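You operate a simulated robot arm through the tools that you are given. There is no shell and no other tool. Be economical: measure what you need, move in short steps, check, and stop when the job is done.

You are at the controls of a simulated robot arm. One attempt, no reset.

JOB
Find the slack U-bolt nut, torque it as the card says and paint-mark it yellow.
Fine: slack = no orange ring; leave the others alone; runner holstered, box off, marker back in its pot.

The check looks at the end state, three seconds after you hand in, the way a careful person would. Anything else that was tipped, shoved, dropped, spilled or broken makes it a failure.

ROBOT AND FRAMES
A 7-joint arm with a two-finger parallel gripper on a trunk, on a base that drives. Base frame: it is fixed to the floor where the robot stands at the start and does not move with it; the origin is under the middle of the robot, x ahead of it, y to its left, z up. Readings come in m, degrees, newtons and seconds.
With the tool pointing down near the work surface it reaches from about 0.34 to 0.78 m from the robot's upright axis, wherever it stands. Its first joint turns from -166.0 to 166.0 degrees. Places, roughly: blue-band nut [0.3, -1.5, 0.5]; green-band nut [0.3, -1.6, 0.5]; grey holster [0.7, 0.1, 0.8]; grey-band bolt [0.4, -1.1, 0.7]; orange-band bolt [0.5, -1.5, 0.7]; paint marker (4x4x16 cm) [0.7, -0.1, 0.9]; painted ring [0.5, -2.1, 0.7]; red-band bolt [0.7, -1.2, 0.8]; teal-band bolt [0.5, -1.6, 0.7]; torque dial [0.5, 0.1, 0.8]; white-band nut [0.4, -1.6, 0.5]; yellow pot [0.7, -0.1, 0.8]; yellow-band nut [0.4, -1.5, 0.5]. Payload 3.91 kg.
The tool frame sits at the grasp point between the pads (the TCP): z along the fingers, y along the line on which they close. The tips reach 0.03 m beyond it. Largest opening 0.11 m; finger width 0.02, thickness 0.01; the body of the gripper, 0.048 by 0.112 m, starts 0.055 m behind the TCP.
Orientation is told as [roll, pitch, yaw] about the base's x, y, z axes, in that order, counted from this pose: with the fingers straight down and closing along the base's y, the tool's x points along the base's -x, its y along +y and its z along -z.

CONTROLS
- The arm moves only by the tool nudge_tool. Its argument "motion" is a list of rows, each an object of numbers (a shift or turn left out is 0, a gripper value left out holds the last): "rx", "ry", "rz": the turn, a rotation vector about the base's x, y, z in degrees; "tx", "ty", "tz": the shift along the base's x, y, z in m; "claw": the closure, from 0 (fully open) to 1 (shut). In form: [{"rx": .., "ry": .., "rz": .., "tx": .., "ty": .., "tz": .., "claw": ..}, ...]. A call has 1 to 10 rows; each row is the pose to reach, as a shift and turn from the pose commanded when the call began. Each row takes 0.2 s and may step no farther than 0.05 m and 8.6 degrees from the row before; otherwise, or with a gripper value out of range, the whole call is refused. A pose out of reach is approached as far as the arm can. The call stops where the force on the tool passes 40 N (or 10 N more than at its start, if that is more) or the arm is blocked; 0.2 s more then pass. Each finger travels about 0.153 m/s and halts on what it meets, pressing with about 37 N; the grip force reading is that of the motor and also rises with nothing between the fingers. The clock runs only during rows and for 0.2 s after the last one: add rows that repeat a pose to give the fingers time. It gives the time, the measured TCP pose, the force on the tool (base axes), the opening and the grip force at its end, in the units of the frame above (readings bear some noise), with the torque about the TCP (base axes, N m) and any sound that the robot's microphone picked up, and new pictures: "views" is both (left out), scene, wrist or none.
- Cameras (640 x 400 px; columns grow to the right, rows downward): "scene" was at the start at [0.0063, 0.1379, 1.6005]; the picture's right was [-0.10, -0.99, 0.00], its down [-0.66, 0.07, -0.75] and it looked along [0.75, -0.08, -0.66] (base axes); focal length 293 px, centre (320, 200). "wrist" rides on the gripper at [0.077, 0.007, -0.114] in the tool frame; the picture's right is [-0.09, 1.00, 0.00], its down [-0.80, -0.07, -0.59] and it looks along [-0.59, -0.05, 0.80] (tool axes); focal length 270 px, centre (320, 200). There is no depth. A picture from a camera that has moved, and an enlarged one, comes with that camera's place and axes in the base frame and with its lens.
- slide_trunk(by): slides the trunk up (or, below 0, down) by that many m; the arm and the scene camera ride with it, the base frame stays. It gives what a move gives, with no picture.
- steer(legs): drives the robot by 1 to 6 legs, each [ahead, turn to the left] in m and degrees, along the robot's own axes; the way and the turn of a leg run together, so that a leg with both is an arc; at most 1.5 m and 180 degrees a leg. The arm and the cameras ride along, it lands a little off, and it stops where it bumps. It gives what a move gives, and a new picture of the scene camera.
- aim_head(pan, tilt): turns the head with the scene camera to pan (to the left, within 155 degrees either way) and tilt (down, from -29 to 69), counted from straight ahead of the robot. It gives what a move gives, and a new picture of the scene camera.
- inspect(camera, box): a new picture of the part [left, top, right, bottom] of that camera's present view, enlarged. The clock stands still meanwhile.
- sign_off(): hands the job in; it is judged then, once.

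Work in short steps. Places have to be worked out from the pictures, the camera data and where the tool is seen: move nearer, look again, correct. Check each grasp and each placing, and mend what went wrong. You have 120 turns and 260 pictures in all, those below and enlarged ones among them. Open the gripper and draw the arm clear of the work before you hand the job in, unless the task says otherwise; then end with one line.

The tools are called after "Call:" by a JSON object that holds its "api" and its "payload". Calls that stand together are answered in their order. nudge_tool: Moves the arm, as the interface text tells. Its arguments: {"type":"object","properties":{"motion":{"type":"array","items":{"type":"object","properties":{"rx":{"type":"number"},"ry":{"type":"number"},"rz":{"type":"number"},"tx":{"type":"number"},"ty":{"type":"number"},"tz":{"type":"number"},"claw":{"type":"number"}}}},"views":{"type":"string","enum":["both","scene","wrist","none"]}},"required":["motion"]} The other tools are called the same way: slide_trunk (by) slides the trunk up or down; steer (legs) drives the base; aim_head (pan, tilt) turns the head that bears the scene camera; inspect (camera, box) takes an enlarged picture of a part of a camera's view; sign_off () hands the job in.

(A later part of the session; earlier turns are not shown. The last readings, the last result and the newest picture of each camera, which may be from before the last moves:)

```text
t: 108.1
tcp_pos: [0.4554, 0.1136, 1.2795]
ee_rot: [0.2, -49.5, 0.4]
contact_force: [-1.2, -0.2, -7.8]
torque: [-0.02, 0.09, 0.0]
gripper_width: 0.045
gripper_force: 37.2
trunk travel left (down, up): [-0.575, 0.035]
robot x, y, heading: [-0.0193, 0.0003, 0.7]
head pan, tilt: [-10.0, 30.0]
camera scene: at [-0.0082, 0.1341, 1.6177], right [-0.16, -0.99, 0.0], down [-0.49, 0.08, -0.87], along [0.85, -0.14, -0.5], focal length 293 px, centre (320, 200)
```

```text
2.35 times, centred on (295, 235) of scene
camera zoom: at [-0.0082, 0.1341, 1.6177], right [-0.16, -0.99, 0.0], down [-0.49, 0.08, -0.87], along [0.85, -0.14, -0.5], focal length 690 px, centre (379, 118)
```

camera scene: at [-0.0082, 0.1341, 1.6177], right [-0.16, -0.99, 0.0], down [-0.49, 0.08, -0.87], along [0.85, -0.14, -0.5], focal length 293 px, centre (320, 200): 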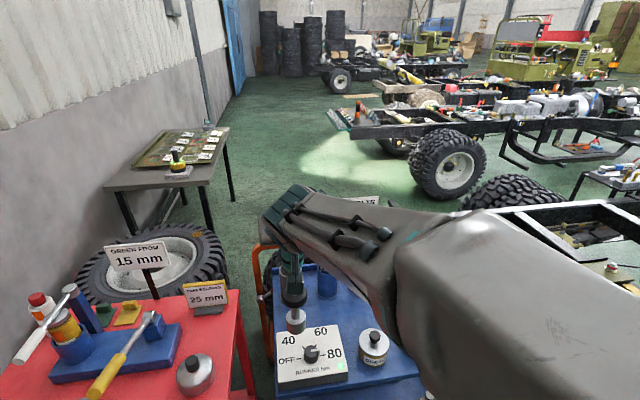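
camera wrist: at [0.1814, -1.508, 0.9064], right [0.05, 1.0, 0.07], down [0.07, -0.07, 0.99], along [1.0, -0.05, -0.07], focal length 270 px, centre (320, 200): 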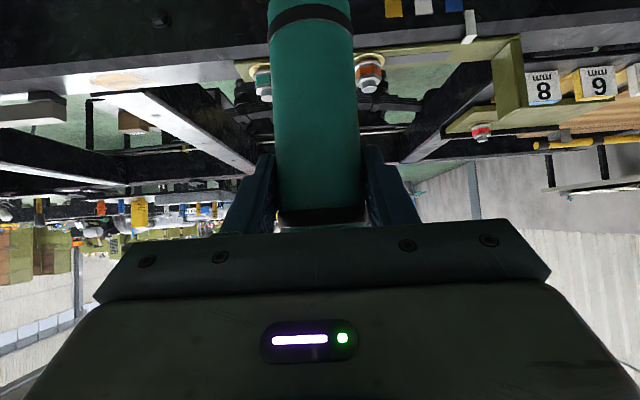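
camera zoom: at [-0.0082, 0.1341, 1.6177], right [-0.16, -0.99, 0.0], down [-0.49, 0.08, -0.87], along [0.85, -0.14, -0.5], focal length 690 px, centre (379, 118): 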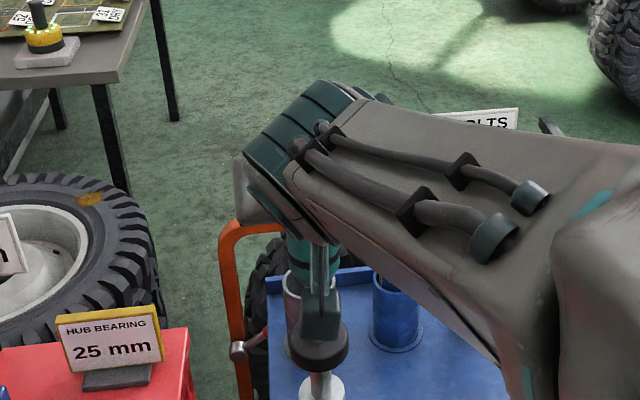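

Move the runner to above the holster (0.745, 0.110).

Call:
{"api": "nudge_tool", "payload": {"motion": [{"tx": 0.045}, {"tx": 0.09}, {"tx": 0.135}, {"tx": 0.18}, {"tx": 0.225, "ty": -0.002}, {"tx": 0.26, "ty": -0.003}, {"tx": 0.289, "ty": -0.003}], "views": "none"}}

Call:
{"api": "inspect", "payload": {"camera": "scene", "box": [240, 190, 340, 320]}}

```text
t: 109.7
tcp_pos: [0.7456, 0.1119, 1.2762]
ee_rot: [0.2, -49.4, 0.4]
contact_force: [0.9, -0.4, -8.0]
torque: [0.01, 0.09, -0.03]
gripper_width: 0.0452
gripper_force: 37.0
trunk travel left (down, up): [-0.575, 0.035]
robot x, y, heading: [-0.0176, -0.0001, 0.5]
head pan, tilt: [-10.0, 30.0]
```

```text
3.08 times, centred on (290, 255) of scene
camera zoom: at [-0.0064, 0.1343, 1.6177], right [-0.16, -0.99, 0.0], down [-0.49, 0.08, -0.87], along [0.85, -0.14, -0.5], focal length 902 px, centre (412, 31)
```

zoom: 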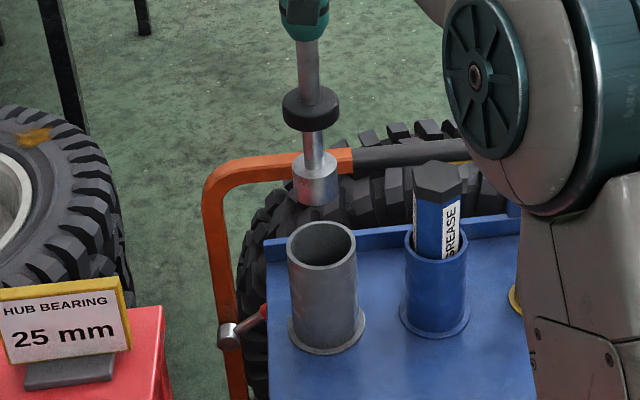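

Holster centre y≈0.1105; runner axis ≈0.1137, so shift −3 mm in y and lower to just above the opening.

Call:
{"api": "nudge_tool", "payload": {"motion": [{"ty": -0.003, "tz": -0.03}, {"ty": -0.003, "tz": -0.055}], "views": "none"}}

Call:
{"api": "inspect", "payload": {"camera": "scene", "box": [260, 210, 330, 290]}}

```text
t: 110.3
tcp_pos: [0.7433, 0.109, 1.2216]
ee_rot: [0.3, -49.4, 0.4]
contact_force: [0.7, 0.2, -8.2]
torque: [0.03, 0.08, 0.0]
gripper_width: 0.0451
gripper_force: 36.7
trunk travel left (down, up): [-0.575, 0.035]
robot x, y, heading: [-0.0188, -0.0027, 0.4]
head pan, tilt: [-10.0, 30.0]
```

```text
5.00 times, centred on (295, 250) of scene
camera zoom: at [-0.0074, 0.1343, 1.6177], right [-0.16, -0.99, 0.0], down [-0.49, 0.08, -0.87], along [0.85, -0.14, -0.5], focal length 1466 px, centre (445, -50)
```

zoom: 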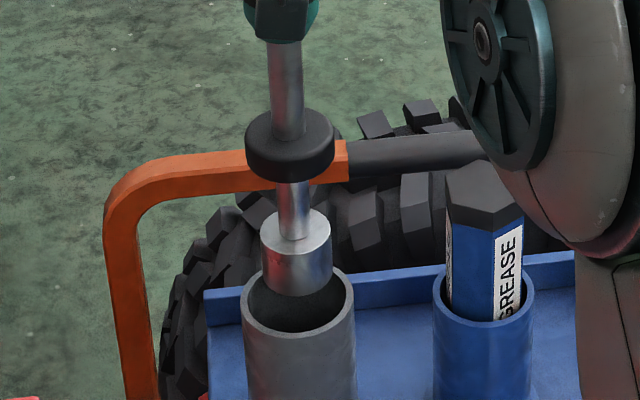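

Aligned. Lower into the holster with checks.

Call:
{"api": "nudge_tool", "payload": {"motion": [{"tz": -0.015}, {"tz": -0.03}, {"tz": -0.045}, {"tz": -0.06}], "views": "none"}}

Call:
{"api": "inspect", "payload": {"camera": "scene", "box": [260, 210, 330, 290]}}

```text
t: 111.3
tcp_pos: [0.7449, 0.1098, 1.1627]
ee_rot: [0.4, -49.3, 0.3]
contact_force: [0.3, -0.3, -8.0]
torque: [0.0, 0.09, 0.02]
gripper_width: 0.0452
gripper_force: 37.3
trunk travel left (down, up): [-0.575, 0.035]
robot x, y, heading: [-0.0187, 0.0009, 0.7]
head pan, tilt: [-10.0, 30.0]
```

```text
5.00 times, centred on (295, 250) of scene
camera zoom: at [-0.0072, 0.1343, 1.6177], right [-0.16, -0.99, 0.0], down [-0.49, 0.08, -0.87], along [0.85, -0.14, -0.5], focal length 1466 px, centre (445, -50)
```

zoom: 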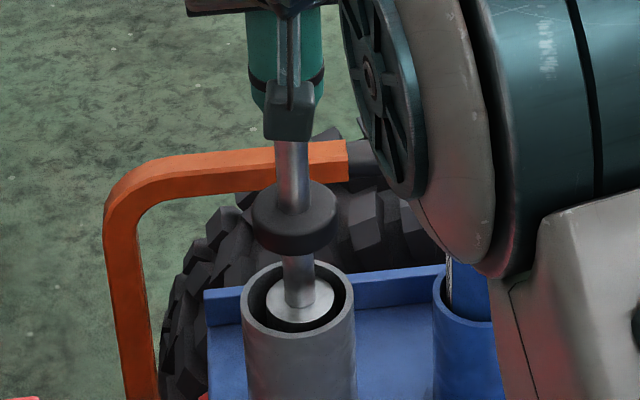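

Socket well centred inside. Continue lowering the collar in.

Call:
{"api": "nudge_tool", "payload": {"motion": [{"tz": -0.015}, {"tz": -0.03}, {"tz": -0.04}], "views": "none"}}

Call:
{"api": "inspect", "payload": {"camera": "scene", "box": [260, 210, 330, 290]}}

```text
t: 112.1
tcp_pos: [0.7439, 0.109, 1.1227]
ee_rot: [0.3, -49.5, 0.4]
contact_force: [-0.5, 0.4, -8.5]
torque: [0.01, 0.1, 0.0]
gripper_width: 0.0453
gripper_force: 36.9
trunk travel left (down, up): [-0.575, 0.035]
robot x, y, heading: [-0.0206, 0.0019, 0.5]
head pan, tilt: [-10.0, 30.0]
```

```text
5.00 times, centred on (295, 250) of scene
camera zoom: at [-0.0076, 0.1343, 1.6177], right [-0.16, -0.99, 0.0], down [-0.49, 0.08, -0.87], along [0.85, -0.14, -0.5], focal length 1466 px, centre (445, -50)
```

zoom: 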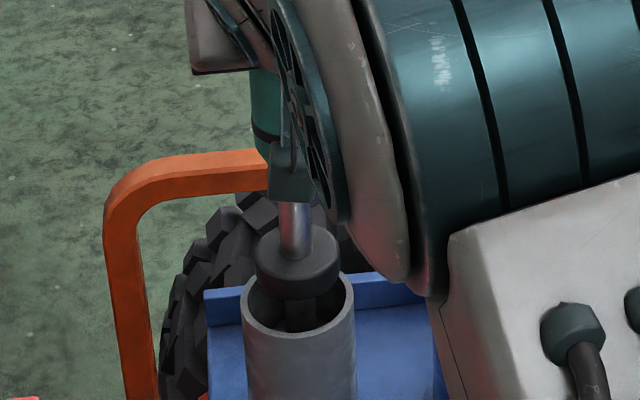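

Collar is entering centred. Continue to seat (expect floor near TCP 1.08).

Call:
{"api": "nudge_tool", "payload": {"motion": [{"tz": -0.01}, {"tz": -0.02}, {"tz": -0.028}, {"tz": -0.034}, {"tz": -0.04}, {"tz": -0.045}], "views": "none"}}

Call:
{"api": "inspect", "payload": {"camera": "scene", "box": [260, 210, 330, 290]}}

```text
t: 113.5
tcp_pos: [0.7434, 0.1089, 1.084]
ee_rot: [0.4, -50.3, 0.3]
contact_force: [-0.8, 0.3, 16.9]
torque: [-0.57, 0.68, 0.14]
gripper_width: 0.0454
gripper_force: 36.9
trunk travel left (down, up): [-0.575, 0.035]
robot x, y, heading: [-0.0199, -0.0001, 0.8]
head pan, tilt: [-10.0, 30.0]
```

```text
5.00 times, centred on (295, 250) of scene
camera zoom: at [-0.0112, 0.1339, 1.6183], right [-0.16, -0.99, 0.0], down [-0.49, 0.08, -0.87], along [0.86, -0.14, -0.5], focal length 1466 px, centre (445, -50)
```

zoom: 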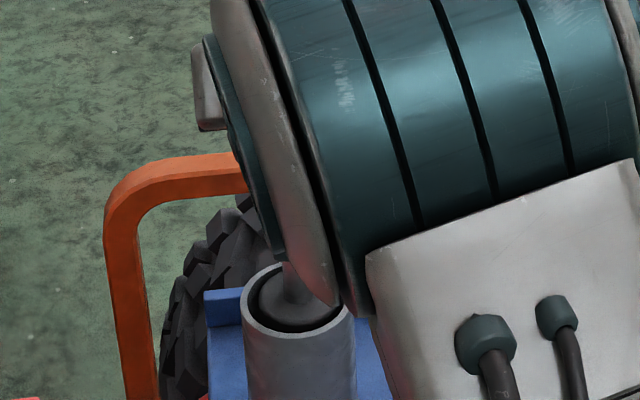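

Seated (25 N on the floor). Relieve a little, open, and back off horizontally.

Call:
{"api": "nudge_tool", "payload": {"motion": [{"tz": 0.004}, {"tz": 0.004, "claw": 0.5}, {"tz": 0.004, "claw": 0}, {"tz": 0.004, "claw": 0}, {"tz": 0.004, "claw": 0}, {"tz": 0.004, "claw": 0}], "views": "wrist"}}

Call:
{"api": "nudge_tool", "payload": {"motion": [{"tx": -0.03}, {"tx": -0.07}, {"tx": -0.11}, {"tx": -0.15}], "views": "both"}}

```text
t: 114.9
tcp_pos: [0.7433, 0.1097, 1.0828]
ee_rot: [0.3, -49.5, 0.3]
contact_force: [-0.1, -0.2, -0.1]
torque: [0.02, 0.01, 0.01]
gripper_width: 0.1102
gripper_force: 0.1
trunk travel left (down, up): [-0.575, 0.035]
robot x, y, heading: [-0.0215, 0.004, 0.8]
head pan, tilt: [-10.0, 30.0]
camera wrist: at [0.6068, 0.114, 1.0974], right [0.05, 1.0, 0.07], down [0.07, -0.07, 0.99], along [1.0, -0.04, -0.07], focal length 270 px, centre (320, 200)
```

wrist: 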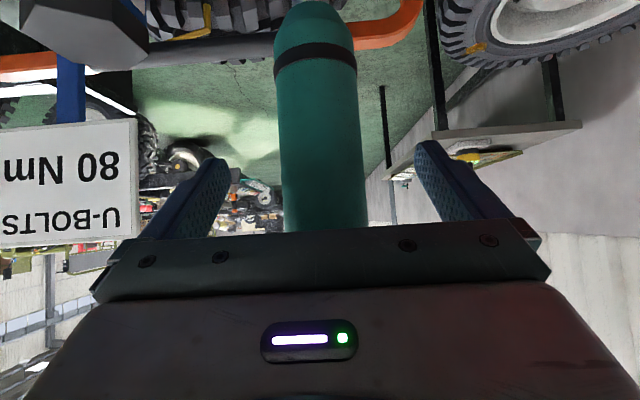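

```text
t: 115.9
tcp_pos: [0.593, 0.1076, 1.0824]
ee_rot: [0.2, -49.6, 0.4]
contact_force: [-0.4, 0.0, 0.2]
torque: [0.01, 0.01, 0.01]
gripper_width: 0.1102
gripper_force: 0.1
trunk travel left (down, up): [-0.575, 0.035]
robot x, y, heading: [-0.017, -0.0006, 0.4]
head pan, tilt: [-10.0, 30.0]
camera scene: at [-0.0098, 0.1339, 1.6178], right [-0.16, -0.99, 0.0], down [-0.49, 0.08, -0.87], along [0.85, -0.14, -0.5], focal length 293 px, centre (320, 200)
camera wrist: at [0.4564, 0.1133, 1.098], right [0.05, 1.0, 0.07], down [0.07, -0.07, 1.0], along [1.0, -0.04, -0.07], focal length 270 px, centre (320, 200)
```

scene: 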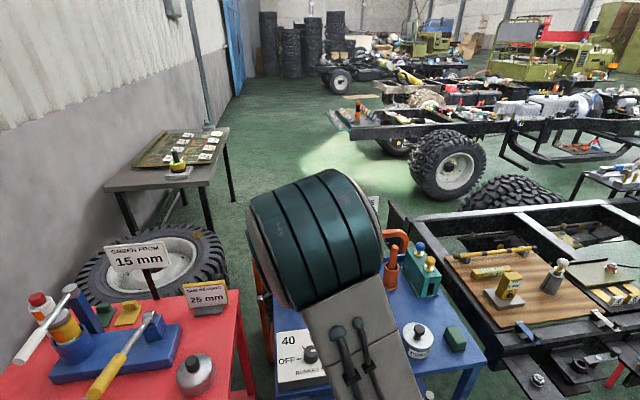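
wrist: 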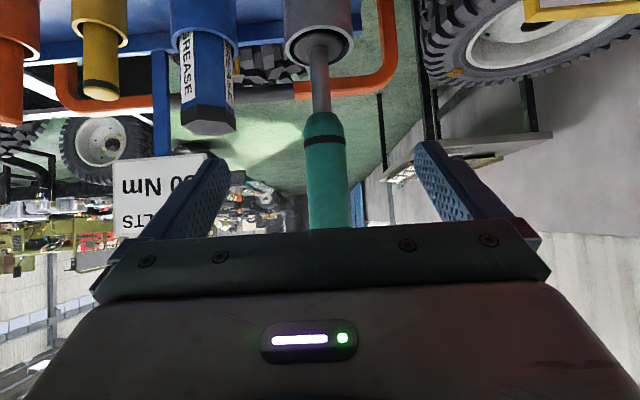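

Runner holstered. Now switch the box off: untilt the tool over the dial.

Call:
{"api": "nudge_tool", "payload": {"motion": [{"tz": 0.03, "tx": -0.03, "ry": 8.3}, {"tz": 0.04, "tx": -0.06, "ry": 16.6}, {"tz": 0.04, "tx": -0.09, "ry": 24.9, "ty": -0.01}, {"tz": 0.04, "tx": -0.114, "ry": 33.2, "ty": -0.02}, {"tz": 0.04, "tx": -0.114, "ry": 41.5, "ty": -0.03}, {"tz": 0.04, "tx": -0.114, "ry": 49.6, "ty": -0.03}], "views": "none"}}

Call:
{"api": "nudge_tool", "payload": {"motion": [{"rz": -8.5}, {"rz": -17}, {"rz": -25.5}, {"rz": -34}, {"rz": -42.5}, {"rz": -51, "tz": -0.03}, {"rz": -59.5, "tz": -0.06}, {"rz": -68, "tz": -0.1}, {"rz": -76.5, "tz": -0.14}, {"rz": -85, "tz": -0.17}], "views": "wrist"}}

```text
t: 117.3
tcp_pos: [0.4813, 0.0785, 1.1231]
ee_rot: [0.5, 0.2, 0.2]
contact_force: [-0.3, -0.7, 0.5]
torque: [0.0, 0.01, 0.02]
gripper_width: 0.1101
gripper_force: 0.1
trunk travel left (down, up): [-0.575, 0.035]
robot x, y, heading: [-0.0195, 0.0031, 0.6]
head pan, tilt: [-10.0, 30.0]
```

```text
t: 119.5
tcp_pos: [0.481, 0.0796, 0.9511]
ee_rot: [0.5, 0.0, -85.0]
contact_force: [0.5, 1.2, -0.3]
torque: [0.04, 0.02, -0.02]
gripper_width: 0.1099
gripper_force: 0.0
trunk travel left (down, up): [-0.575, 0.035]
robot x, y, heading: [-0.0194, 0.0042, 0.6]
head pan, tilt: [-10.0, 30.0]
camera wrist: at [0.4792, 0.156, 1.0655], right [1.0, 0.0, 0.01], down [0.0, -0.8, 0.59], along [0.01, -0.59, -0.8], focal length 270 px, centre (320, 200)
```

wrist: 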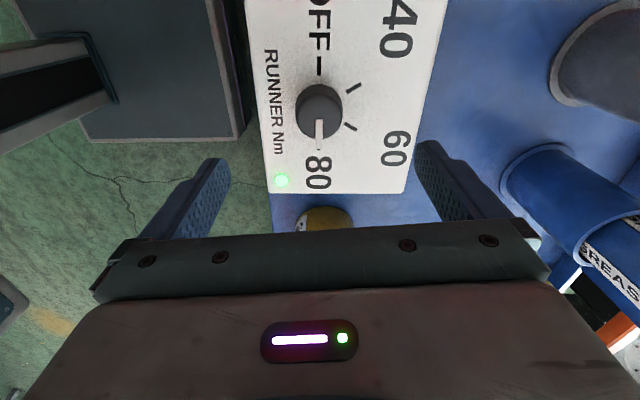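

Descend to 0.858 and grip the knob.

Call:
{"api": "nudge_tool", "payload": {"motion": [{"tz": -0.04}, {"tz": -0.075}, {"tz": -0.093}, {"tz": -0.093, "claw": 1}, {"tz": -0.093, "claw": 1}, {"tz": -0.093, "claw": 1}], "views": "wrist"}}

```text
t: 120.9
tcp_pos: [0.4784, 0.0798, 0.8588]
ee_rot: [0.7, 0.0, -84.7]
contact_force: [1.8, 0.6, -1.1]
torque: [0.03, -0.56, -0.02]
gripper_width: 0.0412
gripper_force: 45.1
trunk travel left (down, up): [-0.575, 0.035]
robot x, y, heading: [-0.0181, -0.0008, 0.4]
head pan, tilt: [-10.0, 30.0]
camera wrist: at [0.4789, 0.1563, 0.9728], right [1.0, 0.0, 0.01], down [0.0, -0.81, 0.59], along [0.01, -0.59, -0.81], focal length 270 px, centre (320, 200)
```

wrist: 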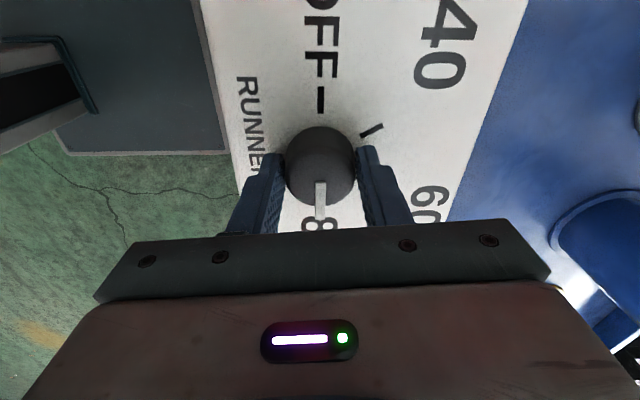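

Turn back counter-clockwise.

Call:
{"api": "nudge_tool", "payload": {"motion": [{"rz": 8.5}, {"rz": 17}, {"rz": 25.5}, {"rz": 34}, {"rz": 42.5}, {"rz": 51}, {"rz": 59.5}, {"rz": 68}, {"rz": 76.5}, {"rz": 85}], "views": "wrist"}}

Call:
{"api": "nudge_tool", "payload": {"motion": [{"rz": 8.5}, {"rz": 17}, {"rz": 25.5}, {"rz": 34}, {"rz": 42.5}, {"rz": 51}, {"rz": 59.5}, {"rz": 68}, {"rz": 76.5}, {"rz": 85}], "views": "wrist"}}

```text
t: 123.1
tcp_pos: [0.4798, 0.0802, 0.8592]
ee_rot: [0.5, 0.1, 0.4]
contact_force: [3.6, 5.9, -8.8]
torque: [0.05, 0.28, 0.02]
gripper_width: 0.0408
gripper_force: 45.2
trunk travel left (down, up): [-0.575, 0.035]
robot x, y, heading: [-0.0226, -0.0017, 0.5]
head pan, tilt: [-10.0, 30.0]
camera wrist: at [0.4038, 0.0843, 0.973], right [0.08, 1.0, 0.01], down [0.8, -0.07, 0.59], along [0.59, -0.04, -0.81], focal length 270 px, centre (320, 200)
```

wrist: 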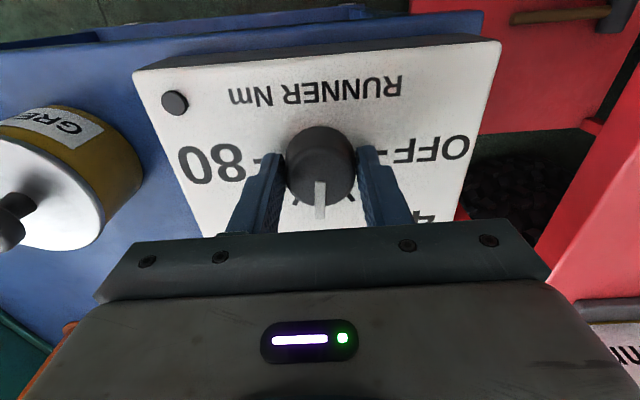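

```text
t: 125.3
tcp_pos: [0.481, 0.0803, 0.8607]
ee_rot: [0.7, 0.1, 85.4]
contact_force: [5.5, 7.6, -6.5]
torque: [0.23, -0.13, -0.03]
gripper_width: 0.041
gripper_force: 45.2
trunk travel left (down, up): [-0.575, 0.035]
robot x, y, heading: [-0.0188, 0.0025, 0.7]
head pan, tilt: [-10.0, 30.0]
camera wrist: at [0.4689, 0.0032, 0.9731], right [-0.99, 0.17, 0.01], down [0.14, 0.79, 0.59], along [0.09, 0.59, -0.81], focal length 270 px, centre (320, 200)
```

wrist: 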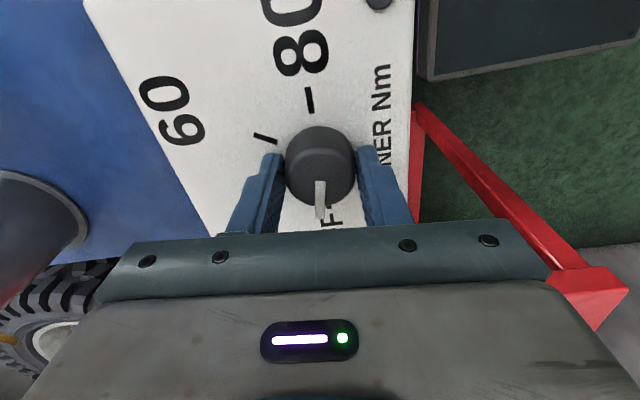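

About 9° more to reach OFF, then release and check.

Call:
{"api": "nudge_tool", "payload": {"motion": [{"rz": 5}, {"rz": 9.5}, {"rz": 9.5, "claw": 0}, {"rz": 9.5, "claw": 0}, {"rz": 9.5, "claw": 0}, {"rz": 9.5, "tz": 0.05, "claw": 0}, {"rz": 9.5, "tz": 0.1, "claw": 0}], "views": "wrist"}}

Call:
{"api": "inspect", "payload": {"camera": "wrist", "box": [200, 0, 440, 180]}}

```text
t: 126.9
tcp_pos: [0.4785, 0.0776, 0.9611]
ee_rot: [0.5, 0.0, 94.7]
contact_force: [0.2, -0.6, -0.2]
torque: [0.0, -0.02, 0.0]
gripper_width: 0.11
gripper_force: 0.1
trunk travel left (down, up): [-0.575, 0.035]
robot x, y, heading: [-0.017, -0.0005, 0.7]
head pan, tilt: [-10.0, 30.0]
camera wrist: at [0.4795, 0.0003, 1.0749], right [-1.0, 0.01, 0.01], down [0.01, 0.81, 0.59], along [0.0, 0.59, -0.81], focal length 270 px, centre (320, 200)
```

wrist: 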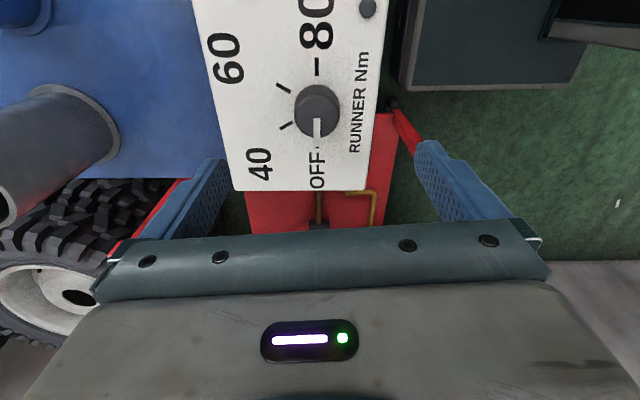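

```text
2.22 times, centred on (320, 90) of wrist
camera zoom: at [0.4795, 0.0003, 1.0749], right [-1.0, 0.01, 0.01], down [0.01, 0.81, 0.59], along [0.0, 0.59, -0.81], focal length 601 px, centre (320, 444)
```

zoom: 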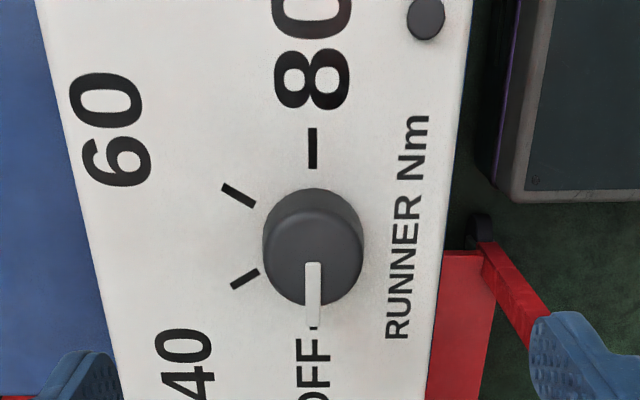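

Pointer at OFF, light out. Next the marker (≈(0.741, −0.141), top z≈0.944). Raise, unwind yaw.

Call:
{"api": "nudge_tool", "payload": {"motion": [{"tz": 0.04, "rz": -8.5}, {"tz": 0.08, "rz": -17}, {"tz": 0.12, "rz": -25.5}, {"tz": 0.16, "rz": -34}, {"tz": 0.2, "rz": -42.5}, {"tz": 0.24, "rz": -51}, {"tz": 0.24, "rz": -59.5}, {"tz": 0.24, "rz": -68}, {"tz": 0.24, "rz": -76.5}, {"tz": 0.24, "rz": -85}], "views": "none"}}

Call:
{"api": "nudge_tool", "payload": {"motion": [{"rz": -8.5, "ty": -0.04}, {"rz": -9.4, "ty": -0.08}], "views": "none"}}

Call:
{"api": "nudge_tool", "payload": {"motion": [{"ry": -8.3, "ty": -0.04}, {"ry": -16.6, "ty": -0.08}, {"ry": -24.9, "ty": -0.12, "tx": 0.02}, {"ry": -33.2, "ty": -0.138, "tx": 0.05}, {"ry": -41.5, "ty": -0.138, "tx": 0.07}, {"ry": -49.8, "ty": -0.138, "tx": 0.09}], "views": "both"}}

```text
t: 129.1
tcp_pos: [0.4795, 0.0789, 1.2006]
ee_rot: [0.5, 0.0, 9.5]
contact_force: [-0.2, 0.6, -0.2]
torque: [-0.02, 0.02, -0.02]
gripper_width: 0.1098
gripper_force: 0.0
trunk travel left (down, up): [-0.575, 0.035]
robot x, y, heading: [-0.0212, 0.0024, 0.8]
head pan, tilt: [-10.0, 30.0]
```

```text
t: 129.7
tcp_pos: [0.479, -0.0015, 1.1992]
ee_rot: [0.5, 0.1, 0.2]
contact_force: [0.9, 0.8, -1.0]
torque: [0.02, 0.04, -0.02]
gripper_width: 0.1101
gripper_force: 0.0
trunk travel left (down, up): [-0.575, 0.035]
robot x, y, heading: [-0.0193, -0.0006, 0.7]
head pan, tilt: [-10.0, 30.0]
```

```text
t: 131.1
tcp_pos: [0.5694, -0.1399, 1.1993]
ee_rot: [0.0, -49.8, 0.5]
contact_force: [-0.3, -1.2, 0.2]
torque: [0.01, 0.01, -0.02]
gripper_width: 0.1102
gripper_force: 0.0
trunk travel left (down, up): [-0.575, 0.035]
robot x, y, heading: [-0.0183, -0.0002, 0.5]
head pan, tilt: [-10.0, 30.0]
camera scene: at [-0.0086, 0.1335, 1.6178], right [-0.16, -0.99, 0.0], down [-0.49, 0.08, -0.87], along [0.85, -0.14, -0.5], focal length 293 px, centre (320, 200)
camera wrist: at [0.4323, -0.1349, 1.2137], right [0.05, 1.0, 0.07], down [0.06, -0.07, 1.0], along [1.0, -0.04, -0.07], focal length 270 px, centre (320, 200)
```

scene: 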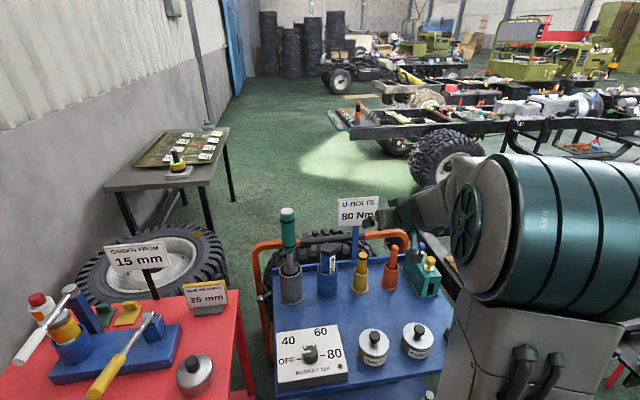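
wrist: 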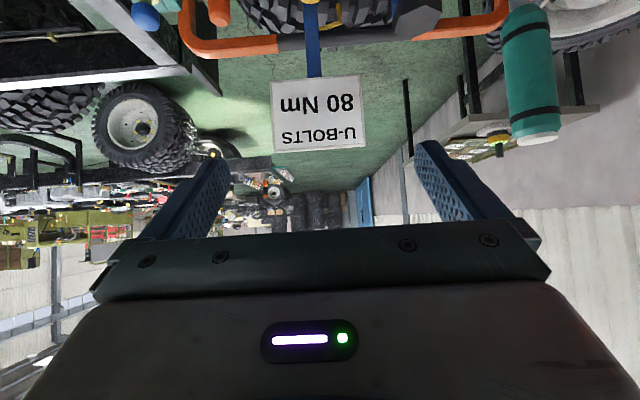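

Zoom on the pot and marker for accurate coordinates.

Call:
{"api": "inspect", "payload": {"camera": "scene", "box": [310, 190, 430, 310]}}

```text
3.33 times, centred on (370, 250) of scene
camera zoom: at [-0.0086, 0.1335, 1.6178], right [-0.16, -0.99, 0.0], down [-0.49, 0.08, -0.87], along [0.85, -0.14, -0.5], focal length 977 px, centre (153, 33)
```

zoom: 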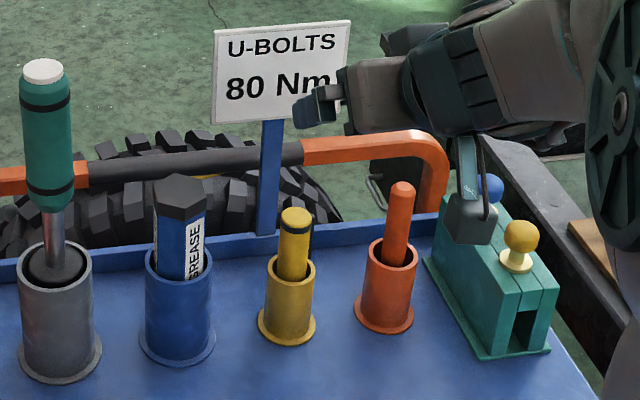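

Marker axis ≈ (0.7465, −0.1435), top 0.945, pot rim 0.865. Approach diagonally with fingers half open.

Call:
{"api": "nudge_tool", "payload": {"motion": [{"tx": 0.02, "ty": -0.0035, "tz": -0.04, "claw": 0.3}, {"tx": 0.04, "ty": -0.0035, "tz": -0.08, "claw": 0.3}, {"tx": 0.06, "ty": -0.0035, "tz": -0.12, "claw": 0.3}, {"tx": 0.08, "ty": -0.0035, "tz": -0.16, "claw": 0.3}, {"tx": 0.1, "ty": -0.0035, "tz": -0.2, "claw": 0.3}, {"tx": 0.105, "ty": -0.0035, "tz": -0.24, "claw": 0.3}, {"tx": 0.11, "ty": -0.0035, "tz": -0.28, "claw": 0.3}], "views": "both"}}

Call:
{"api": "inspect", "payload": {"camera": "scene", "box": [310, 190, 430, 310]}}

```text
t: 132.7
tcp_pos: [0.6804, -0.1426, 0.9195]
ee_rot: [0.1, -49.8, 0.4]
contact_force: [0.6, -0.2, 0.0]
torque: [-0.03, 0.01, 0.02]
gripper_width: 0.0769
gripper_force: 0.0
trunk travel left (down, up): [-0.575, 0.035]
robot x, y, heading: [-0.0189, 0.0018, 0.4]
head pan, tilt: [-10.0, 30.0]
camera scene: at [-0.0081, 0.1342, 1.6178], right [-0.16, -0.99, 0.0], down [-0.49, 0.08, -0.87], along [0.85, -0.14, -0.5], focal length 293 px, centre (320, 200)
camera wrist: at [0.5437, -0.1381, 0.9338], right [0.05, 1.0, 0.07], down [0.06, -0.07, 1.0], along [1.0, -0.04, -0.07], focal length 270 px, centre (320, 200)
```

scene: 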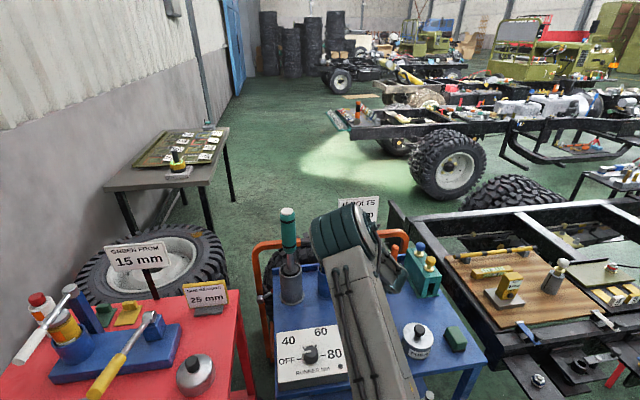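
wrist: 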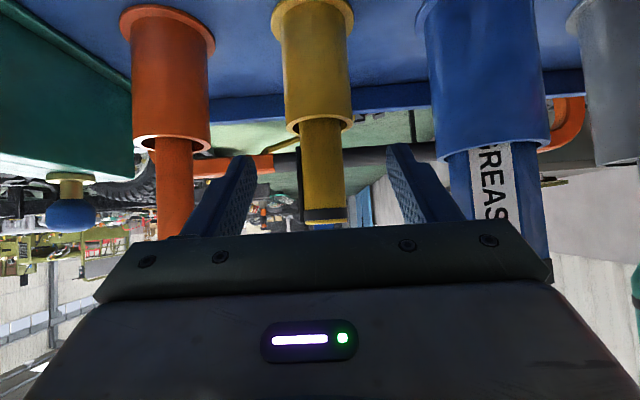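

```text
3.33 times, centred on (370, 250) of scene
camera zoom: at [-0.0081, 0.1342, 1.6178], right [-0.16, -0.99, 0.0], down [-0.49, 0.08, -0.87], along [0.85, -0.14, -0.5], focal length 977 px, centre (153, 33)
```

zoom: 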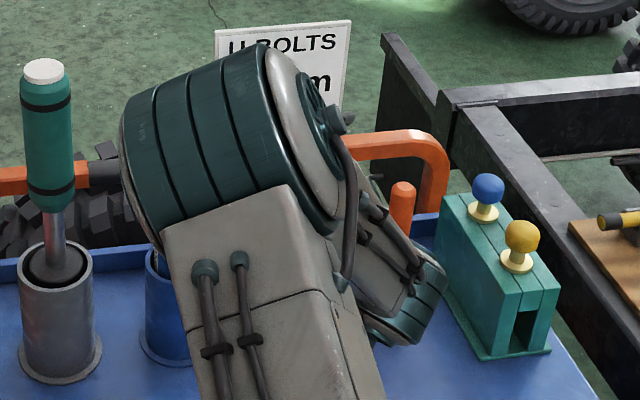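

Marker is centred. Advance and close.

Call:
{"api": "nudge_tool", "payload": {"motion": [{"tx": 0.03, "ty": -0.001}, {"tx": 0.05, "ty": -0.001}, {"tx": 0.065, "ty": -0.001}, {"tx": 0.065, "ty": -0.001, "claw": 1}, {"tx": 0.065, "ty": -0.001, "claw": 1}, {"tx": 0.065, "ty": -0.001, "claw": 1}], "views": "wrist"}}

```text
t: 134.1
tcp_pos: [0.7451, -0.1446, 0.9209]
ee_rot: [0.1, -49.6, 0.5]
contact_force: [0.5, -0.7, 0.4]
torque: [-0.03, 0.0, 0.0]
gripper_width: 0.0307
gripper_force: 37.2
trunk travel left (down, up): [-0.575, 0.035]
robot x, y, heading: [-0.0164, 0.003, 0.5]
head pan, tilt: [-10.0, 30.0]
camera wrist: at [0.6082, -0.1397, 0.9348], right [0.05, 1.0, 0.07], down [0.06, -0.07, 1.0], along [1.0, -0.04, -0.07], focal length 270 px, centre (320, 200)
```

wrist: 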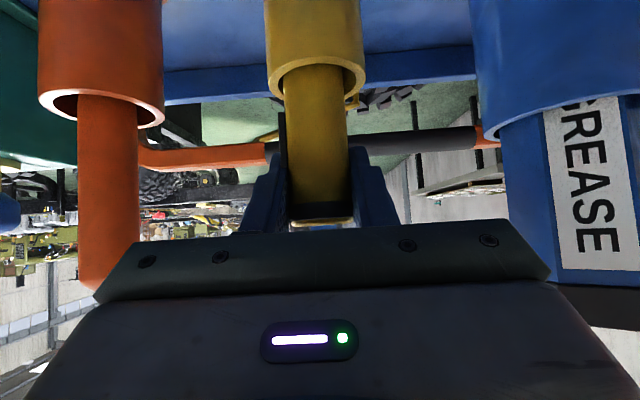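

Gripped (3.1 cm). Lift straight 0.13.

Call:
{"api": "nudge_tool", "payload": {"motion": [{"tz": 0.02}, {"tz": 0.05}, {"tz": 0.08}, {"tz": 0.11}, {"tz": 0.14}, {"tz": 0.14, "tx": -0.04}, {"tz": 0.15, "tx": -0.08}, {"tz": 0.17, "tx": -0.12}, {"tz": 0.2, "tx": -0.16}], "views": "both"}}

Call:
{"api": "inspect", "payload": {"camera": "scene", "box": [290, 180, 450, 300]}}

```text
t: 136.1
tcp_pos: [0.5836, -0.1435, 1.1209]
ee_rot: [0.3, -49.8, 0.3]
contact_force: [-0.4, 0.0, -0.8]
torque: [0.06, -0.04, -0.02]
gripper_width: 0.0308
gripper_force: 36.9
trunk travel left (down, up): [-0.575, 0.035]
robot x, y, heading: [-0.0155, 0.0034, 0.8]
head pan, tilt: [-10.0, 30.0]
camera scene: at [-0.0105, 0.1338, 1.6178], right [-0.16, -0.99, 0.0], down [-0.49, 0.08, -0.87], along [0.85, -0.14, -0.5], focal length 293 px, centre (320, 200)
camera wrist: at [0.4454, -0.1387, 1.1348], right [0.05, 1.0, 0.07], down [0.06, -0.07, 1.0], along [1.0, -0.04, -0.07], focal length 270 px, centre (320, 200)
```

scene: 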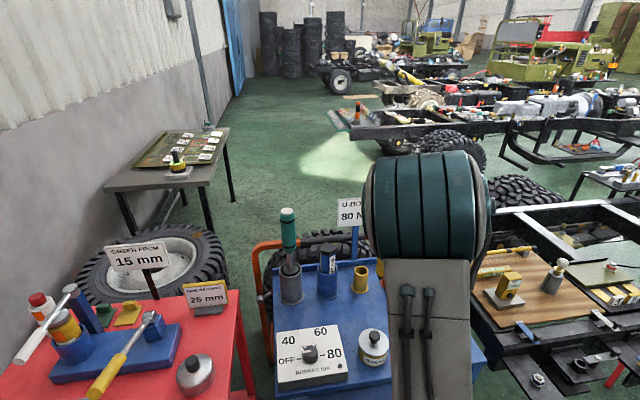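
wrist: 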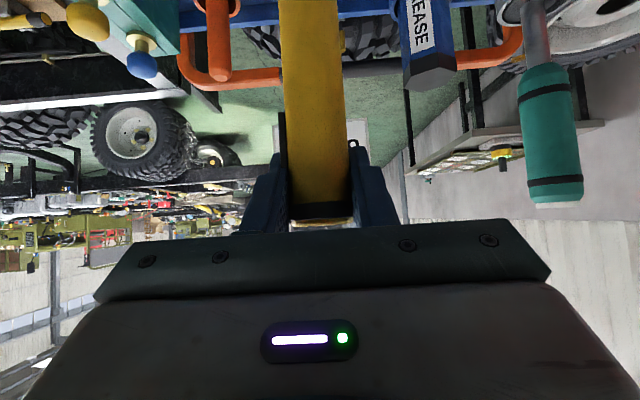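

```text
3.33 times, centred on (370, 240) of scene
camera zoom: at [-0.0105, 0.1338, 1.6178], right [-0.16, -0.99, 0.0], down [-0.49, 0.08, -0.87], along [0.85, -0.14, -0.5], focal length 977 px, centre (153, 67)
```

zoom: 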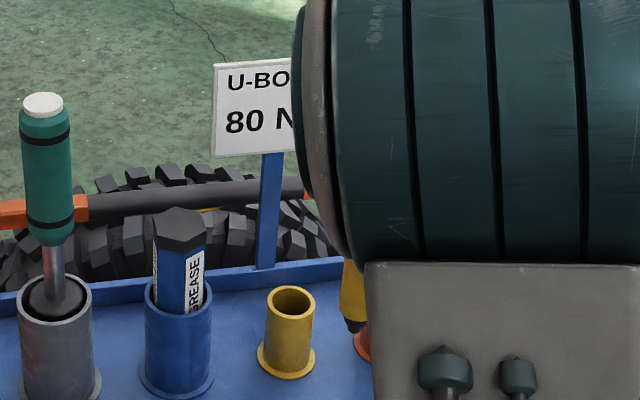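

Marker in hand. Retract a bit and drive the same route back to the axle.

Call:
{"api": "nudge_tool", "payload": {"motion": [{"tx": -0.04, "tz": 0.03}, {"tx": -0.08, "tz": 0.06}, {"tx": -0.11, "tz": 0.09, "ty": 0.04}, {"tx": -0.11, "tz": 0.12, "ty": 0.08}], "views": "none"}}

Call:
{"api": "steer", "payload": {"legs": [[-0.54, 0], [0, -90.3], [1.5, 0], [0, 90]]}}

```text
refused: row 3 steps farther than a row can; nothing moved
```

```text
t: 154.0
tcp_pos: [0.0048, -1.6714, 1.12]
ee_rot: [0.1, -49.7, -1.6]
contact_force: [0.0, 0.5, -1.0]
torque: [0.0, 0.01, -0.03]
gripper_width: 0.0311
gripper_force: 37.3
trunk travel left (down, up): [-0.575, 0.035]
robot x, y, heading: [-0.5936, -1.5069, -1.6]
head pan, tilt: [-10.0, 30.0]
camera scene: at [-0.5771, -1.3732, 1.6178], right [-0.2, -0.98, 0.0], down [-0.49, 0.1, -0.87], along [0.85, -0.17, -0.5], focal length 293 px, centre (320, 200)
```

scene: 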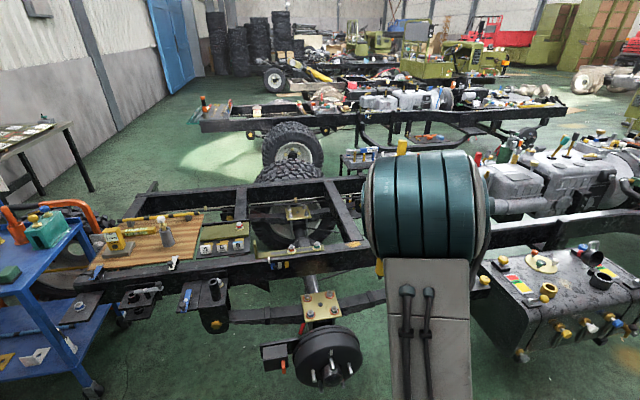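

Fine. Advance 0.2 correcting the heading, then lower the trunk 0.3.

Call:
{"api": "steer", "payload": {"legs": [[0.2, 1.6]]}}

Call:
{"api": "nudge_tool", "payload": {"motion": [{"ty": 0.04, "tx": -0.02}, {"ty": 0.08, "tx": -0.02}, {"ty": 0.12, "tx": -0.02}, {"ty": 0.15, "tx": -0.02}], "views": "none"}}

Call:
{"api": "slide_trunk", "payload": {"by": -0.3}}

Call:
{"api": "aim_head", "payload": {"pan": -10, "tilt": 45}}

```text
t: 155.6
tcp_pos: [0.212, -1.6586, 1.1188]
ee_rot: [0.1, -49.7, -0.1]
contact_force: [-0.2, 0.5, -0.8]
torque: [-0.03, 0.04, 0.0]
gripper_width: 0.0308
gripper_force: 37.0
trunk travel left (down, up): [-0.575, 0.035]
robot x, y, heading: [-0.3911, -1.5088, 0.1]
head pan, tilt: [-10.0, 30.0]
camera scene: at [-0.378, -1.3758, 1.6178], right [-0.17, -0.98, 0.0], down [-0.49, 0.09, -0.87], along [0.85, -0.15, -0.5], focal length 293 px, centre (320, 200)
```

scene: 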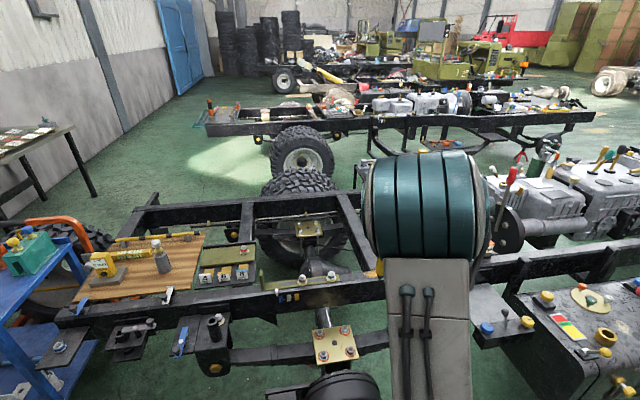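

```text
t: 156.6
tcp_pos: [0.1912, -1.509, 1.1191]
ee_rot: [0.1, -49.7, 0.0]
contact_force: [0.0, -0.1, -1.2]
torque: [-0.01, 0.01, -0.05]
gripper_width: 0.0306
gripper_force: 37.4
trunk travel left (down, up): [-0.575, 0.035]
robot x, y, heading: [-0.3955, -1.5065, 0.1]
head pan, tilt: [-10.0, 30.0]
```

```text
t: 159.6
tcp_pos: [0.1918, -1.5108, 0.8198]
ee_rot: [0.2, -49.7, -0.2]
contact_force: [-0.3, -0.1, 0.1]
torque: [-0.01, 0.02, -0.01]
gripper_width: 0.0306
gripper_force: 37.2
trunk travel left (down, up): [-0.275, 0.335]
robot x, y, heading: [-0.3914, -1.5074, 0.2]
head pan, tilt: [-10.0, 30.0]
```

```text
t: 160.3
tcp_pos: [0.1915, -1.5098, 0.8195]
ee_rot: [0.2, -49.7, -0.1]
contact_force: [0.0, 0.5, 0.1]
torque: [-0.02, 0.0, 0.0]
gripper_width: 0.0306
gripper_force: 37.1
trunk travel left (down, up): [-0.275, 0.335]
robot x, y, heading: [-0.3875, -1.5071, -0.3]
head pan, tilt: [-10.0, 45.0]
camera scene: at [-0.388, -1.3742, 1.2952], right [-0.17, -0.98, 0.0], down [-0.7, 0.12, -0.71], along [0.7, -0.12, -0.71], focal length 293 px, centre (320, 200)
```

scene: 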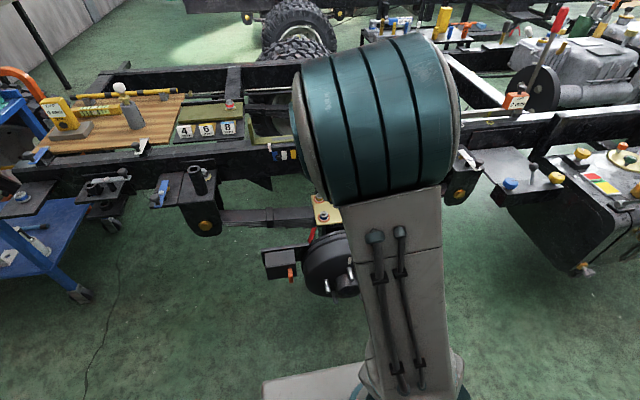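

The elbow hides the view. Move to above the nut (TCP z 0.73, tip ≈0.6) and look.

Call:
{"api": "nudge_tool", "payload": {"motion": [{"tx": 0.035}, {"tx": 0.07}, {"tx": 0.105}, {"tx": 0.105, "tz": -0.04}, {"tx": 0.105, "tz": -0.08}], "views": "scene"}}

Call:
{"api": "inspect", "payload": {"camera": "scene", "box": [280, 150, 380, 230]}}

```text
t: 161.6
tcp_pos: [0.2975, -1.5096, 0.7399]
ee_rot: [0.2, -49.8, 0.0]
contact_force: [-0.5, 0.3, 0.3]
torque: [0.05, 0.02, 0.01]
gripper_width: 0.0305
gripper_force: 36.9
trunk travel left (down, up): [-0.275, 0.335]
robot x, y, heading: [-0.3924, -1.5102, 0.1]
head pan, tilt: [-10.0, 45.0]
camera scene: at [-0.3883, -1.3742, 1.2952], right [-0.17, -0.98, 0.0], down [-0.7, 0.12, -0.71], along [0.7, -0.12, -0.71], focal length 293 px, centre (320, 200)
```

scene: 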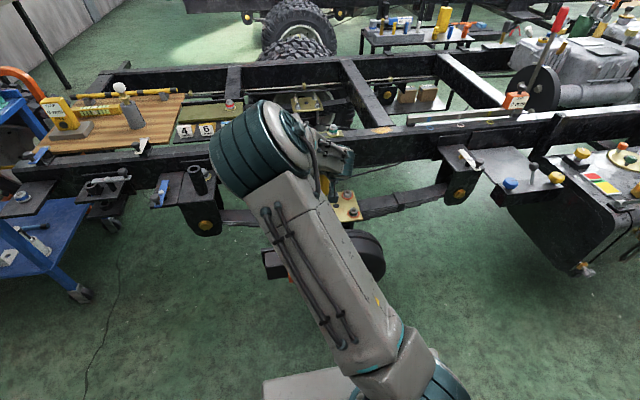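

```text
5.00 times, centred on (330, 190) of scene
camera zoom: at [-0.3883, -1.3742, 1.2952], right [-0.17, -0.98, 0.0], down [-0.7, 0.12, -0.71], along [0.7, -0.12, -0.71], focal length 1466 px, centre (270, 250)
```

zoom: 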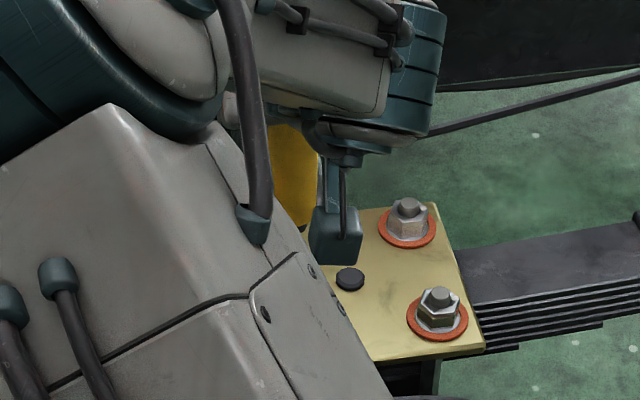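

The arm blocks the view. Raise the trunk 0.12 and lower the arm correspondingly to open the line of sight.

Call:
{"api": "slide_trunk", "payload": {"by": 0.15}}

Call:
{"api": "nudge_tool", "payload": {"motion": [{"tz": -0.05}, {"tz": -0.1}, {"tz": -0.15}], "views": "scene"}}

```text
t: 163.3
tcp_pos: [0.2963, -1.51, 0.8894]
ee_rot: [0.1, -49.6, -0.1]
contact_force: [-0.2, -0.9, -0.4]
torque: [0.02, 0.02, -0.02]
gripper_width: 0.0308
gripper_force: 36.7
trunk travel left (down, up): [-0.425, 0.185]
robot x, y, heading: [-0.3919, -1.51, -0.1]
head pan, tilt: [-10.0, 45.0]
```

```text
t: 164.1
tcp_pos: [0.2968, -1.5096, 0.7388]
ee_rot: [0.1, -49.9, 0.0]
contact_force: [-0.9, -0.4, -0.4]
torque: [0.01, 0.01, -0.01]
gripper_width: 0.0306
gripper_force: 36.9
trunk travel left (down, up): [-0.425, 0.185]
robot x, y, heading: [-0.3918, -1.5043, 0.3]
head pan, tilt: [-10.0, 45.0]
camera scene: at [-0.388, -1.3741, 1.4453], right [-0.17, -0.98, 0.0], down [-0.7, 0.12, -0.71], along [0.7, -0.12, -0.71], focal length 293 px, centre (320, 200)
```

scene: 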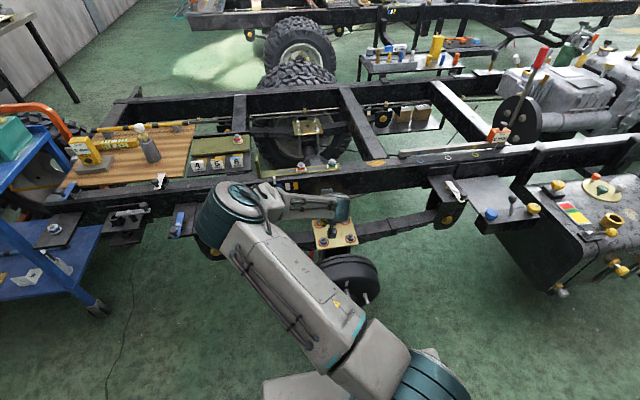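

View is clearer. Zoom.

Call:
{"api": "inspect", "payload": {"camera": "scene", "box": [290, 180, 370, 250]}}

Call:
{"api": "inspect", "payload": {"camera": "scene", "box": [160, 150, 300, 270]}}

```text
5.71 times, centred on (330, 215) of scene
camera zoom: at [-0.388, -1.3741, 1.4453], right [-0.17, -0.98, 0.0], down [-0.7, 0.12, -0.71], along [0.7, -0.12, -0.71], focal length 1675 px, centre (263, 114)
```

zoom: 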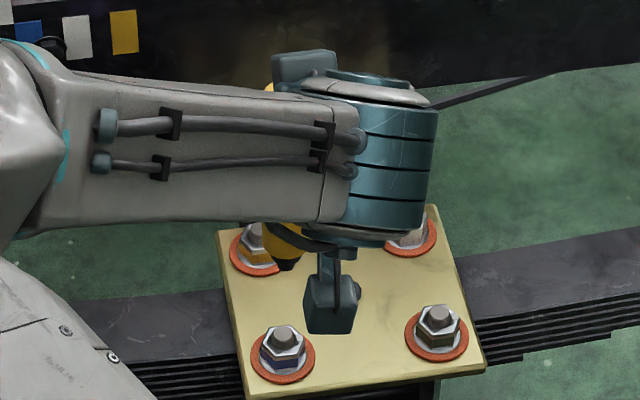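

```text
3.33 times, centred on (230, 210) of scene
camera zoom: at [-0.388, -1.3741, 1.4453], right [-0.17, -0.98, 0.0], down [-0.7, 0.12, -0.71], along [0.7, -0.12, -0.71], focal length 977 px, centre (620, 167)
```

zoom: 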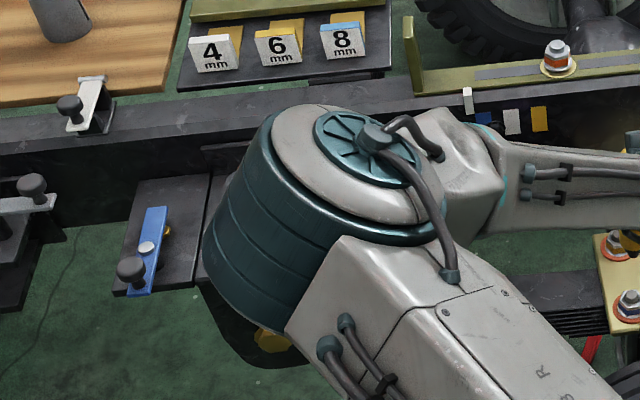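

Tip ≈0.134 below TCP at (0.298, −1.510); bolt top ≈ (0.300, −1.510, 0.53). Lower to just above and touch gently.

Call:
{"api": "nudge_tool", "payload": {"motion": [{"tz": -0.03, "tx": 0.001}, {"tz": -0.055, "tx": 0.001}, {"tz": -0.065, "tx": 0.001}], "views": "none"}}

Call:
{"api": "inspect", "payload": {"camera": "scene", "box": [305, 205, 355, 250]}}

Call:
{"api": "inspect", "payload": {"camera": "scene", "box": [160, 150, 300, 270]}}

```text
t: 164.9
tcp_pos: [0.2985, -1.5103, 0.674]
ee_rot: [0.1, -49.6, -0.1]
contact_force: [0.1, -0.2, -0.7]
torque: [0.01, -0.05, 0.02]
gripper_width: 0.0306
gripper_force: 37.5
trunk travel left (down, up): [-0.425, 0.185]
robot x, y, heading: [-0.3894, -1.5112, 0.0]
head pan, tilt: [-10.0, 45.0]
```

```text
8.89 times, centred on (330, 228) of scene
camera zoom: at [-0.3879, -1.374, 1.4452], right [-0.17, -0.98, 0.0], down [-0.7, 0.12, -0.71], along [0.7, -0.12, -0.71], focal length 2606 px, centre (231, -44)
```

zoom: 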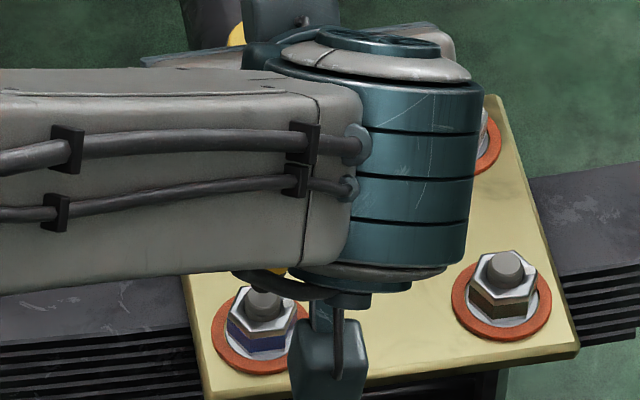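

```text
3.33 times, centred on (230, 210) of scene
camera zoom: at [-0.3879, -1.374, 1.4452], right [-0.17, -0.98, 0.0], down [-0.7, 0.12, -0.71], along [0.7, -0.12, -0.71], focal length 977 px, centre (620, 167)
```

zoom: 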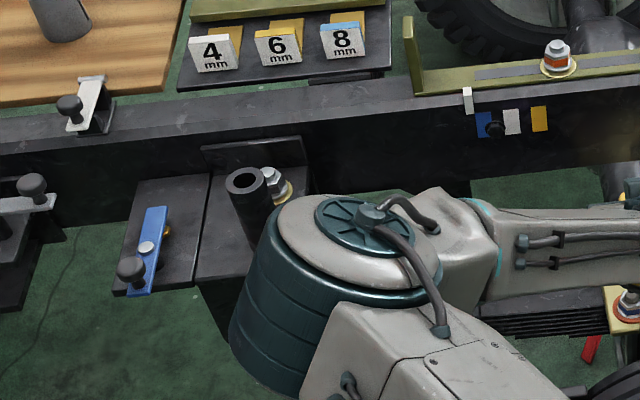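

Only ~1 cm left; lower in 3 mm steps to a light touch.

Call:
{"api": "nudge_tool", "payload": {"motion": [{"tz": -0.004}, {"tz": -0.007}, {"tz": -0.01}, {"tz": -0.012}], "views": "wrist"}}

Call:
{"api": "inspect", "payload": {"camera": "scene", "box": [305, 205, 355, 250]}}

```text
t: 165.9
tcp_pos: [0.2987, -1.5094, 0.6647]
ee_rot: [0.2, -49.9, -0.1]
contact_force: [-3.5, 0.1, 8.6]
torque: [0.07, 0.26, 0.03]
gripper_width: 0.0307
gripper_force: 37.0
trunk travel left (down, up): [-0.425, 0.185]
robot x, y, heading: [-0.3891, -1.5076, -0.2]
head pan, tilt: [-10.0, 45.0]
camera wrist: at [0.1616, -1.5031, 0.6785], right [0.06, 1.0, 0.07], down [0.06, -0.07, 1.0], along [1.0, -0.05, -0.06], focal length 270 px, centre (320, 200)
```

wrist: 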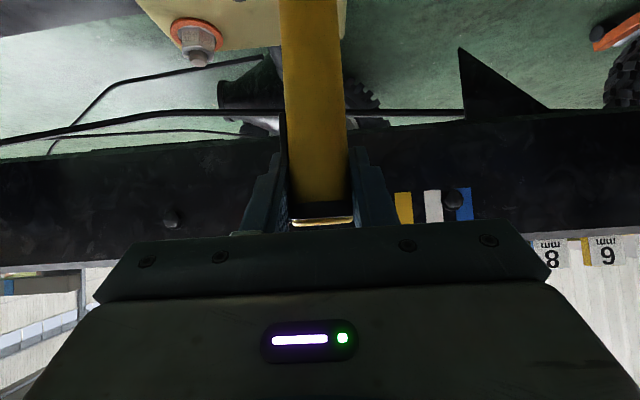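

```text
8.89 times, centred on (330, 228) of scene
camera zoom: at [-0.3891, -1.3741, 1.4454], right [-0.17, -0.98, 0.0], down [-0.7, 0.12, -0.71], along [0.7, -0.12, -0.71], focal length 2606 px, centre (231, -44)
```

zoom: 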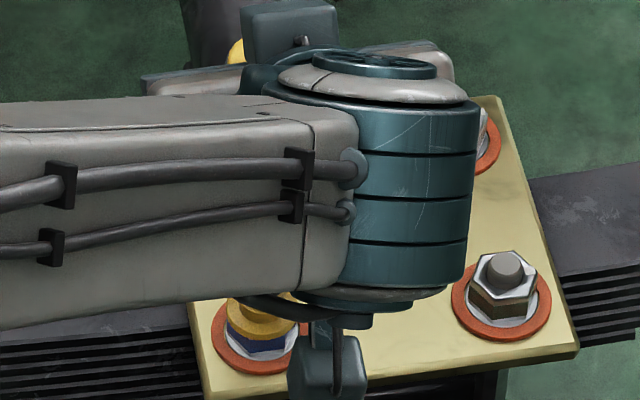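

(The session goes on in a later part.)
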